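You operate a simulated robot arm through the tools that you are given. There is no shell and no other tool. Be economical: measure what you need, move in short steps, check, and stop when the job is done.

Carry out the task below with a simulated robot arm. There is one attempt and no reset: what you move stays moved.

TASK
Slide the test piece two along the green top until it stands next to the test plate.
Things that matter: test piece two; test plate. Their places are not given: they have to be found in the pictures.

It is judged by the outcome, as a careful person would: the job done as asked, and still so three seconds after it is handed in. It fails if anything else is knocked over, pushed out of place, dropped, spilled or broken.

THE ROBOT
A 7-joint arm with a two-finger parallel gripper, fixed in place. Base frame: the origin is at the foot of the arm, x ahead of it, y to its left, z up; the work surface is at about z = 0. Lengths are in mm, angles in rad, forces in N, time in s.
With the tool pointing down near the work surface it reaches from about 240 to 620 mm from the base axis. Its first joint turns from -1.152 to 1.152 rad. Payload 2.6 kg.
Tool frame: the origin (TCP) lies between the finger pads and is the grasp point; the fingertips stand 30 mm ahead of it; z points along the fingers, y is the line along which they close. The gripper opens to 94 mm. The fingers are 28 mm wide and 10 mm thick; the gripper's body (50 by 96 mm) begins 55 mm behind the TCP.
Orientation is that of the tool frame in the base frame, as a unit quaternion [w, x, y, z]. With the fingers straight down and closing along the base's y, the tool's x points along the base's -x, its y along +y and its z along -z.

THE INTERFACE
- The arm moves only by the tool nudge_tool. Its argument "steps" is a list of rows, each a list of 7 numbers: the gripper command, from -1 (shut) to 1 (fully open), values between in proportion, then the shift along the base's x, y, z in units of 40 mm (1.0 is 40 mm), then the turn, a rotation vector about the base's x, y, z in units of 6 degrees (1.0 is 6 degrees). In form: [[fingers, x, y, z, ax, ay, az], ...]. A call has 1 to 20 rows; each row shifts and turns the commanded pose from where the row before left it. A call with a number of a shift or a turn outside -1 to 1 is refused whole. A row lasts 0.2 s, in which the tool goes at most 50 mm and 0.15 rad; a call with a longer step from one row to the next is refused whole, and so is a gripper value outside its range. A pose out of reach is approached as far as the arm can. The call stops where the force on the tool passes 40 N (or 10 N more than at its start, if that is more) or the arm is blocked; 0.2 s more then pass. The fingers move at their own pace (about 72 mm/s each) and stop on an object; they squeeze with about 44 N. The grip force told is the motor's: it shows also when the fingers shut on nothing. Time passes only in rows, and 0.2 s behind the last, so rows that do not move let the fingers close. It gives the time, the measured TCP pose, the force on the tool (base axes), the opening and the grip force at its end, in the units of the frame above (readings bear some noise).
- Cameras (640 x 400 px; columns grow to the right, rows downward): "scene" is fixed at [21.3, 412.3, 566]; the picture's right is [-0.90, -0.44, 0.00], its down [-0.24, 0.49, -0.84] and it looks along [0.37, -0.75, -0.54] (base axes); focal length 336 px, centre (320, 200). "wrist" rides on the gripper at [-37, 0, -58] in the tool frame; the picture's right is [0.00, -1.00, 0.00], its down [0.97, 0.00, -0.24] and it looks along [0.24, 0.00, 0.97] (tool axes); focal length 218 px, centre (320, 200).
- snapshot(camera): a new picture of that camera. No time passes.
- probe_pixels(camera, pixels): for up to 12 pixels [column, row] of the newest picture of that camera ("zoom" is the newest enlarged one), the place [x, y, z] in the base frame of the surface seen there, good to about 2 mm, but the place of the scene camera against the robot may be out by one fixed shift of up to 12 mm in any direction. No time passes.
- enlarge(camera, box): a new picture of the part [left, top, right, bottom] of that camera's present view, enlarged. No time passes.
- hand_in(): hands the job in; it is judged then, once.

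Work in short steps. Measure before you move; look again where a grasp or a placing could have gone wrong, and mend it. You have 60 turns and 26 pictures in all, the two below and enlarged ones among them. Open the gripper and draw the arm clear of the work before you hand the job in, unless the task says otherwise; then end with one line.

The tools are called after "Emit:" as name(argument=value, ...) on one line, values as JSON. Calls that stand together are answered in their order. nudge_tool: Moves the arm, as the interface text tells. Its arguments: {"type":"object","properties":{"steps":{"type":"array"}},"required":["steps"]} The other tools are called the same way: snapshot (camera) takes a picture; probe_pixels (camera, pixels) gives the place of the surface under pixels of a picture; enlarge (camera, box) takes an enlarged picture of a part of a camera's view; hand_in () hands the job in.

At the start:

```text
t: 0.0
eef_pos: [298.8, -324.4, 216.1]
tool_rot: [0.0, 0.0, 1.0, 0.0]
ft_force: [-0.2, -0.2, -0.1]
grip_width: 94.0
grip_force: 0.1
```

scene: 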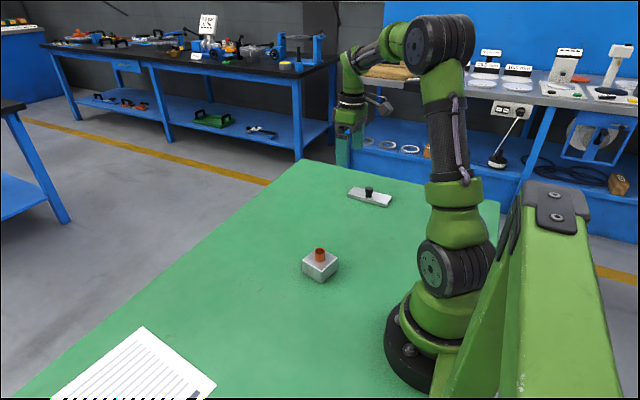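
wrist: 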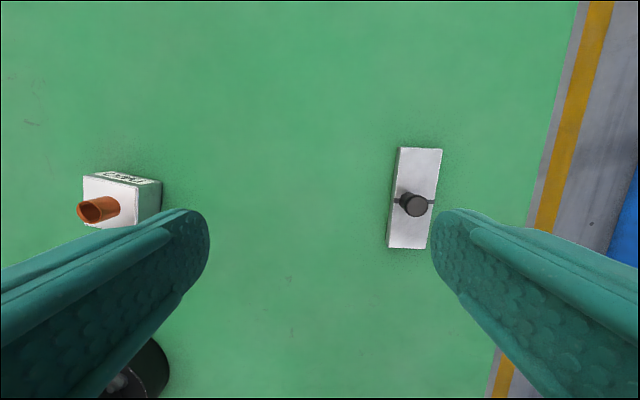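

Two objects are visible: a block with an orange peg (scene ~320,265) and a flat plate with a black knob (~370,196). I'll enlarge both to read any labels.

Emit:
enlarge(camera="scene", box=[270, 170, 430, 290])

Emit:
enlarge(camera="wrist", box=[60, 130, 220, 240])

Emit:
probe_pixels(camera="wrist", pixels=[[84, 178], [138, 184], [133, 225], [160, 182], [100, 172], [402, 149], [440, 151], [425, 247], [389, 246], [415, 205], [97, 210], [300, 200]])

Emit:
probe_pixels(camera="scene", pixels=[[303, 262], [320, 273], [337, 261], [319, 252], [320, 282], [348, 195], [386, 205], [391, 197], [355, 187], [369, 188], [320, 230], [380, 230]])

```text
3.33 times, centred on (350, 230) of scene
```

zoom: 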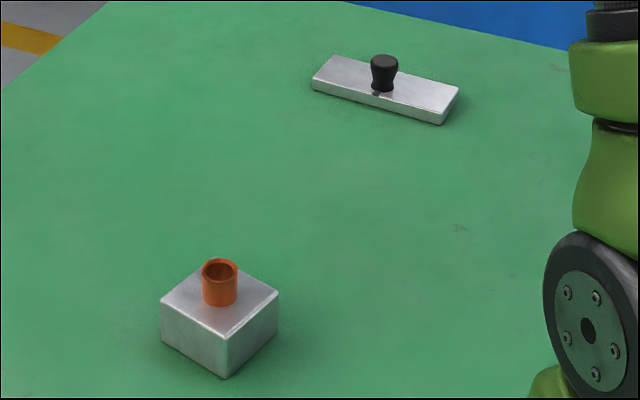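

```text
3.64 times, centred on (140, 185) of wrist
```

zoom: 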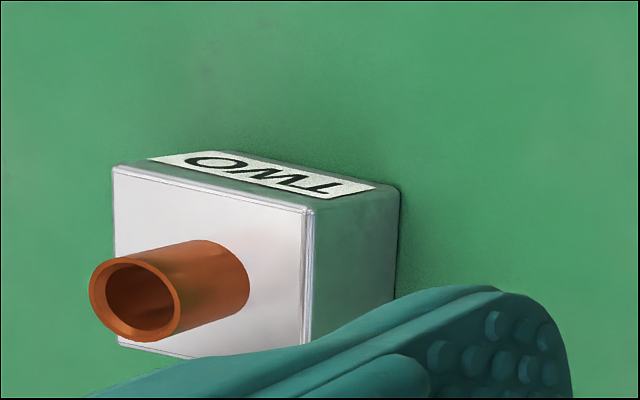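

```text
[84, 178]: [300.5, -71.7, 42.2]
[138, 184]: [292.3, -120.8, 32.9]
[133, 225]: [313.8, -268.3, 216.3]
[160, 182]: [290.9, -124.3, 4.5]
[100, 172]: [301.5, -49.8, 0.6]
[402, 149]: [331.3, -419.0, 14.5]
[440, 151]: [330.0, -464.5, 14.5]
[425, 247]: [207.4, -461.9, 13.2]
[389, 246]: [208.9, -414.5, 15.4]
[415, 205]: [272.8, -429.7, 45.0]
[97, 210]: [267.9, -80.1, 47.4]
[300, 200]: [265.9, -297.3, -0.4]
```

```text
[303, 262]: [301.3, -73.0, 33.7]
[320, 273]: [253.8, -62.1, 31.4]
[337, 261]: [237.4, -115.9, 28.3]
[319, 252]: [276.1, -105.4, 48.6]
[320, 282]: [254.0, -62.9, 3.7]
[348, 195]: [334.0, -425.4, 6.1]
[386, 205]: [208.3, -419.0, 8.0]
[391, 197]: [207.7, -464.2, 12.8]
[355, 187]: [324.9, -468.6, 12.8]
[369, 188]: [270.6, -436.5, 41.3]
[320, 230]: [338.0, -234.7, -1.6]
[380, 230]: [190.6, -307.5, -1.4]
```

The "TWO" label confirms the block with the orange tube is test piece two (centre ≈ 270,-93, about 50 mm square and turned about -12°). The knobbed slab is the test plate (x 207–331, y -465…-416). I'll go above the block while turning the tool -90°, so the fingers close along x.

Emit:
nudge_tool(steps=[[1, -0.048, 0.382, 0, 0, 0, -1], [1, -0.048, 0.382, 0, 0, 0, -1], [1, -0.048, 0.382, 0, 0, 0, -1], [1, -0.048, 0.382, 0, 0, 0, -1], [1, -0.048, 0.382, 0, 0, 0, -1], [1, -0.048, 0.382, 0, 0, 0, -1], [1, -0.048, 0.382, 0, 0, 0, -1], [1, -0.048, 0.382, 0, 0, 0, -1], [1, -0.048, 0.382, 0, 0, 0, -1], [1, -0.048, 0.382, 0, 0, 0, -1], [1, -0.048, 0.382, 0, 0, 0, -1], [1, -0.048, 0.382, 0, 0, 0, -1], [1, -0.048, 0.382, 0, 0, 0, -1], [1, -0.048, 0.382, 0, 0, 0, -1], [1, -0.048, 0.382, 0, 0, 0, -1], [1, 0, 0, 0, 0, 0, 0]])

Emit:
snapshot(camera="wrist")

```text
t: 3.4
eef_pos: [268.7, -93.8, 216.1]
tool_rot: [0.0, 0.707, 0.707, 0.0]
ft_force: [-0.3, -0.6, -0.3]
grip_width: 93.8
grip_force: 0.1
```

```text
21 pictures are left
```

wrist: 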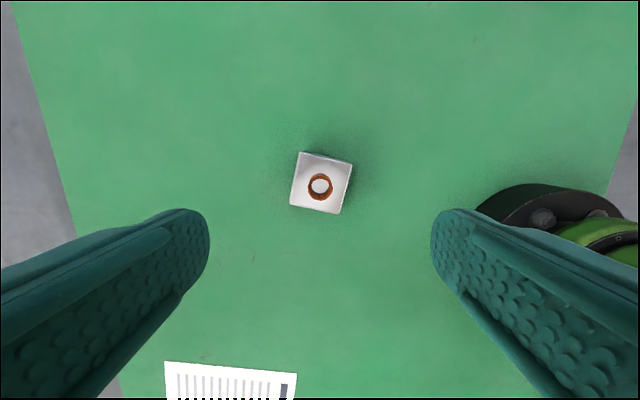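

The block is at (320,183) with its corners visible; I'll probe them for centre and yaw.

Emit:
probe_pixels(camera="wrist", pixels=[[300, 155], [350, 164], [340, 212], [292, 205], [311, 187], [331, 186], [320, 175], [298, 170], [293, 198], [349, 173], [342, 203], [315, 209]])

```text
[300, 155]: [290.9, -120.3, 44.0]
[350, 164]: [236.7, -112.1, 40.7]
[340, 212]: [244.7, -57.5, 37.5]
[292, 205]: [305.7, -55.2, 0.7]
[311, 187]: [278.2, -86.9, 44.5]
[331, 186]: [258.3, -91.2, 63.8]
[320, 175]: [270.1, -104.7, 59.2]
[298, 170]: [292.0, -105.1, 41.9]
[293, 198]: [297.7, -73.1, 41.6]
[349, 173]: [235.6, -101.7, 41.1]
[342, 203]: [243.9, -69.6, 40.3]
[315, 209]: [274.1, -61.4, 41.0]
```

Block: 55 mm square, 42 mm high, centre ≈ (268,-89), yaw ≈ -11°. I'll align and descend so the tips are ~7 mm above the table.

Emit:
nudge_tool(steps=[[1, -0.02, 0.12, 0, 0, 0, -0.92], [1, 0, 0, 0, 0, 0, -0.91], [1, 0, 0, -0.8, 0, 0, 0], [1, 0, 0, -0.8, 0, 0, 0], [1, 0, 0, -0.8, 0, 0, 0], [1, 0, 0, -0.8, 0, 0, 0], [1, 0, 0, -0.6, 0, 0, 0], [1, 0, 0, -0.4, 0, 0, 0], [1, 0, 0, -0.28, 0, 0, 0], [1, 0, 0, 0, 0, 0, 0]])

Emit:
snapshot(camera="wrist")

Emit:
enlarge(camera="scene", box=[240, 190, 400, 290])

```text
t: 5.6
eef_pos: [269.6, -90.6, 35.8]
tool_rot: [-0.001, 0.771, 0.636, 0.0]
ft_force: [0.5, 0.0, 1.4]
grip_width: 94.0
grip_force: 0.0
```

```text
20 pictures are left
```

wrist: 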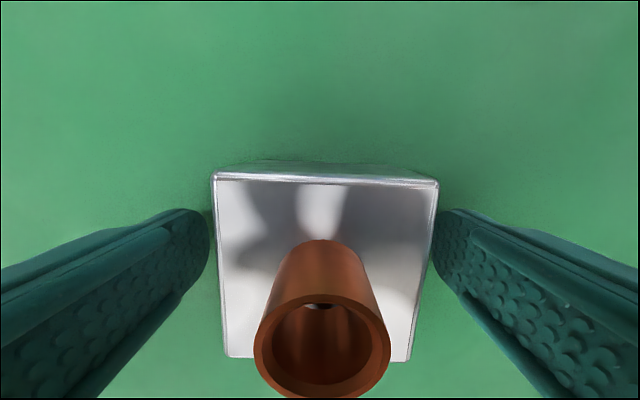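

```text
4.00 times, centred on (320, 240) of scene
```

zoom: 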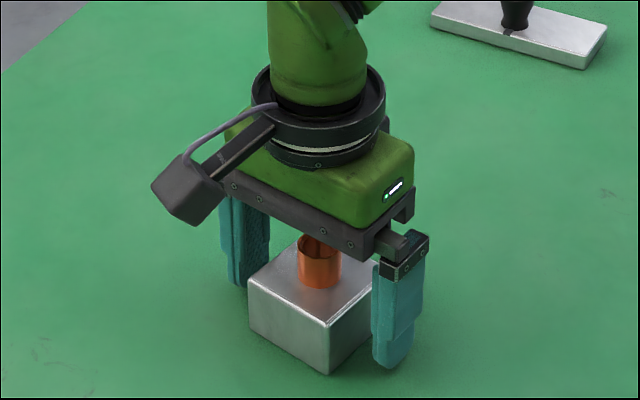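

The fingers straddle the block squarely, so I'll close.

Emit:
nudge_tool(steps=[[0.3, 0, 0, 0, 0, 0, 0], [-0.2, 0, 0, 0, 0, 0, 0], [-0.5, 0, 0, 0, 0, 0, 0], [-0.5, 0, 0, 0, 0, 0, 0]])

```text
t: 6.6
eef_pos: [270.9, -90.5, 35.8]
tool_rot: [0.0, 0.772, 0.636, 0.0]
ft_force: [-1.9, 0.3, 0.6]
grip_width: 64.0
grip_force: 43.5
```

It stopped at 64 mm where I expected 55, so I'll check the picture.

Emit:
snapshot(camera="wrist")

Emit:
enlarge(camera="scene", box=[240, 190, 400, 290])

```text
18 pictures are left
```

wrist: 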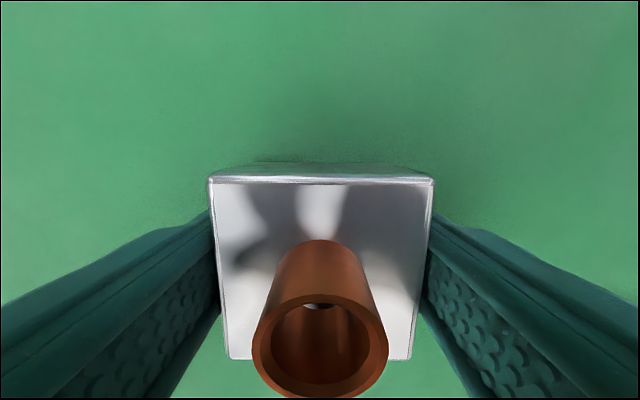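

```text
4.00 times, centred on (320, 240) of scene
```

zoom: 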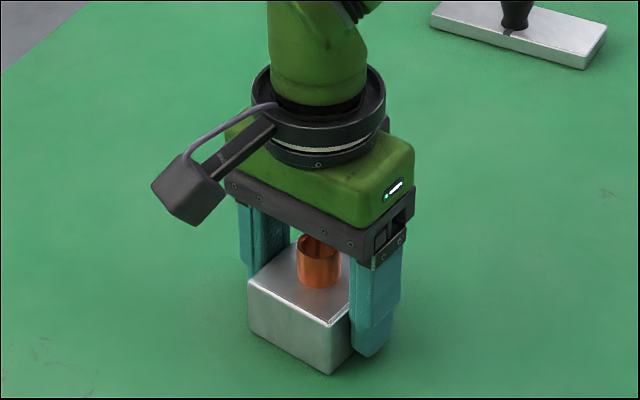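

The grip is good and the block sits square in the fingers. Now I'll slide it toward -y at constant height, turning it square with the plate, and stop short at y ≈ -330 to re-measure.

Emit:
nudge_tool(steps=[[-0.5, 0, -0.15, 0, 0, 0, 0], [-0.5, 0, -0.35, 0, 0, 0, 0.12], [-0.5, 0, -0.35, 0, 0, 0, 0.12], [-0.5, 0, -0.35, 0, 0, 0, 0.12], [-0.5, 0, -0.35, 0, 0, 0, 0.12], [-0.5, 0, -0.35, 0, 0, 0, 0.12], [-0.5, 0, -0.35, 0, 0, 0, 0.12], [-0.5, 0, -0.35, 0, 0, 0, 0.12], [-0.5, 0, -0.35, 0, 0, 0, 0.12], [-0.5, 0, -0.35, 0, 0, 0, 0.12], [-0.5, 0, -0.35, 0, 0, 0, 0.12], [-0.5, 0, -0.35, 0, 0, 0, 0.12], [-0.5, 0, -0.35, 0, 0, 0, 0.12], [-0.5, 0, -0.35, 0, 0, 0, 0.12], [-0.5, 0, -0.35, 0, 0, 0, 0.12], [-0.5, 0, -0.35, 0, 0, 0, 0.12], [-0.5, 0, -0.35, 0, 0, 0, 0.03], [-0.5, 0, -0.25, 0, 0, 0, 0], [-0.5, 0, 0, 0, 0, 0, 0]])

Emit:
snapshot(camera="wrist")

Emit:
snapshot(camera="scene")

```text
t: 10.6
eef_pos: [268.2, -330.0, 36.7]
tool_rot: [0.0, 0.707, 0.707, 0.0]
ft_force: [0.1, -0.5, -1.2]
grip_width: 64.4
grip_force: 43.5
```

```text
16 pictures are left
```

wrist: 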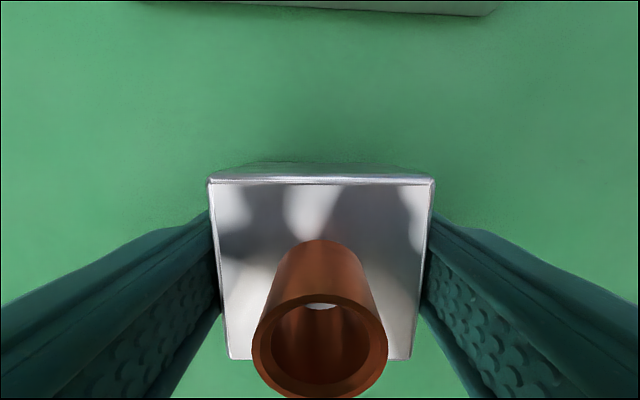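

```text
15 pictures are left
```

scene: 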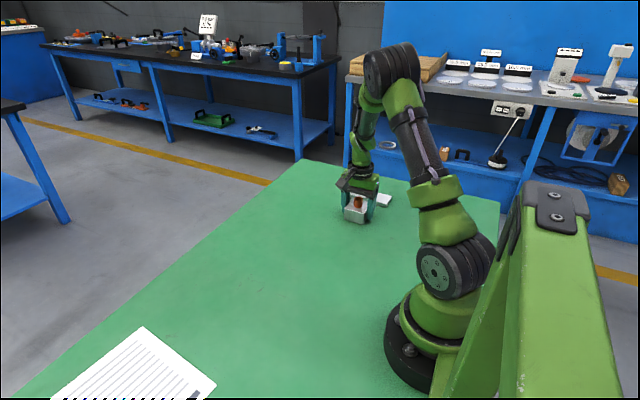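

The plate's edge shows at the top of the wrist view (~row 5–15), and I'll measure the gap to the block's front face (rows 163–180).

Emit:
probe_pixels(camera="wrist", pixels=[[200, 4], [320, 7], [450, 12], [250, 2], [300, 4], [400, 5], [215, 182], [320, 182], [430, 182], [320, 166], [260, 170], [390, 172]])

```text
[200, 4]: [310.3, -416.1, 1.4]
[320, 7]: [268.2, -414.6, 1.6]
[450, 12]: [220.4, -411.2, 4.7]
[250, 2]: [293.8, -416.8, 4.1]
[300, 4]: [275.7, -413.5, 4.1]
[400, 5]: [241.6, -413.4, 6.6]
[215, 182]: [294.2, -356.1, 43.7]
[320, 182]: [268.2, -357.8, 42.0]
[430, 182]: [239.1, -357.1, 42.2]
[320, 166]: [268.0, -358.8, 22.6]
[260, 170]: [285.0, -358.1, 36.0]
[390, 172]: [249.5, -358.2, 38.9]
```

The block's front face is at y ≈ -358.5 and the plate edge ≈ -413 (skewed about -2.5°), a gap of 54 mm. I'll slide 47 mm more, slowly, leaving a gap of about 7 mm.

Emit:
nudge_tool(steps=[[-0.5, 0, -0.2, 0, 0, 0, -0.1], [-0.5, 0, -0.2, 0, 0, 0, -0.1], [-0.5, 0, -0.2, 0, 0, 0, -0.1], [-0.5, 0, -0.2, 0, 0, 0, -0.1], [-0.5, 0, -0.2, 0, 0, 0, 0], [-0.5, 0, -0.175, 0, 0, 0, 0], [-0.5, 0, 0, 0, 0, 0, 0]])

Emit:
snapshot(camera="wrist")

Emit:
probe_pixels(camera="wrist", pixels=[[220, 182], [320, 182], [425, 182], [320, 168], [220, 155], [320, 155], [425, 155], [220, 145], [320, 145], [425, 145], [320, 135], [320, 125]])

```text
t: 12.2
eef_pos: [268.3, -377.1, 37.5]
tool_rot: [0.0, 0.722, 0.692, 0.0]
ft_force: [0.1, -0.3, 0.5]
grip_width: 64.2
grip_force: 44.4
```

```text
14 pictures are left
```

wrist: 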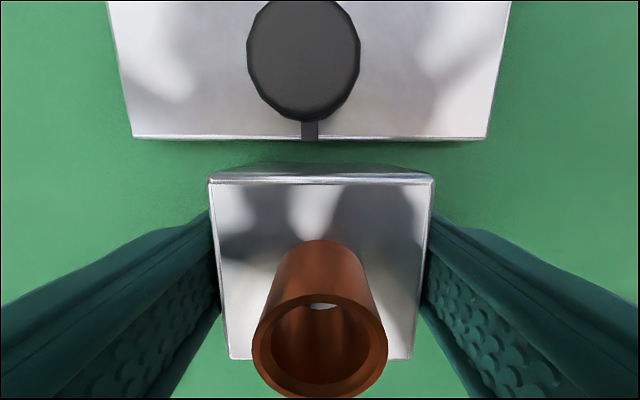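

```text
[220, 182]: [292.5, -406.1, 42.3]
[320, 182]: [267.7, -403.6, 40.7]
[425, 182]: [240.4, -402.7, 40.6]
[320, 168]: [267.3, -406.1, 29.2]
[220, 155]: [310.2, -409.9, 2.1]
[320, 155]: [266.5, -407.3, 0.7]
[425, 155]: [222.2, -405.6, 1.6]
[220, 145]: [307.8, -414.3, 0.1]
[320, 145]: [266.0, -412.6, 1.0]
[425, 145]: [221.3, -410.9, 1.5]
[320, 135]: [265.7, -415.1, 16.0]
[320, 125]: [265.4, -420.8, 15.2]
```

Gap ≈ 8 mm, parallel to the plate. The TCP reading has crept up ~1.7 mm, so I'll ease it down gently to be sure the block is seated, then open.

Emit:
nudge_tool(steps=[[-0.5, 0, 0, -0.02, 0, 0, 0], [-0.5, 0, 0, -0.02, 0, 0, 0], [-0.5, 0, 0, 0, 0, 0, 0]])

```text
t: 13.0
eef_pos: [270.0, -376.4, 36.4]
tool_rot: [0.0, 0.722, 0.692, 0.0]
ft_force: [-4.9, 5.3, 11.8]
grip_width: 64.4
grip_force: 43.9
```

The upward force of 12 N shows the block is seated on the table. I'll open the gripper.

Emit:
nudge_tool(steps=[[0.5, 0, 0, 0, 0, 0, 0], [0.8, 0, 0, 0, 0, 0, 0], [1, 0, 0, 0, 0, 0, 0], [1, 0, 0, 0, 0, 0, 0]])

Emit:
snapshot(camera="wrist")

```text
t: 14.0
eef_pos: [269.4, -375.9, 35.7]
tool_rot: [0.0, 0.722, 0.692, 0.001]
ft_force: [-0.1, -0.9, -0.8]
grip_width: 94.0
grip_force: 0.0
```

```text
13 pictures are left
```

wrist: 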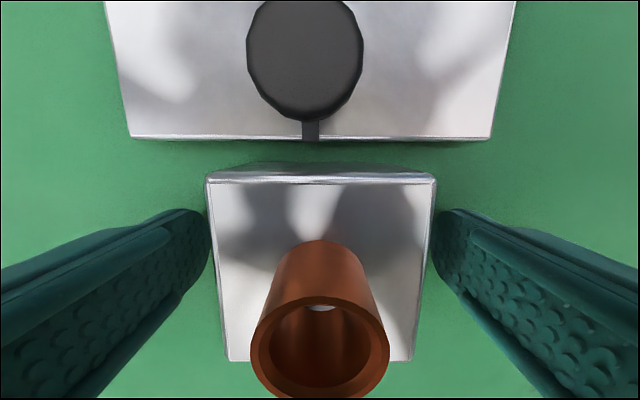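

The fingers are clear on both sides. I'll rise straight up, then draw back toward +y.

Emit:
nudge_tool(steps=[[1, 0, 0, 0.3, 0, 0, 0], [1, 0, 0, 0.6, 0, 0, 0], [1, 0, 0, 0.8, 0, 0, 0], [1, 0, 0, 0.8, 0, 0, 0], [1, 0, 0, 0.8, 0, 0, 0], [1, 0, 0, 0.8, 0, 0, 0], [1, 0, 0.8, 0.4, 0, 0, 0], [1, 0, 0.8, 0, 0, 0, 0], [1, 0, 0.8, 0, 0, 0, 0], [1, 0, 0.8, 0, 0, 0, 0], [1, 0, 0.8, 0, 0, 0, 0], [1, 0, 0.8, 0, 0, 0, 0], [1, 0, 0, 0, 0, 0, 0]])

Emit:
enlarge(camera="scene", box=[270, 150, 430, 250])

```text
t: 16.8
eef_pos: [268.3, -185.6, 214.2]
tool_rot: [-0.001, 0.722, 0.692, 0.0]
ft_force: [-0.3, -0.7, 0.1]
grip_width: 94.1
grip_force: 0.2
```

```text
4.00 times, centred on (350, 200) of scene
```

zoom: 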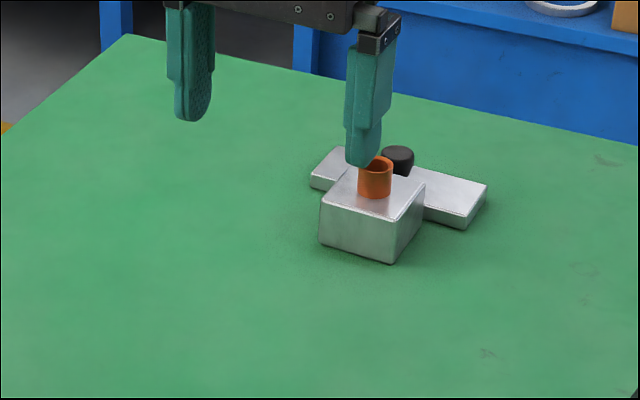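

The block stands upright right beside the plate, the plate hasn't moved, and the arm is clear, so I'm handing in.

Emit:
hand_in()

```text
The job is handed in.
```

Test piece two now stands upright next to the test plate, about 8 mm from its edge and parallel to it; the plate was not touched, and the gripper is open and clear.
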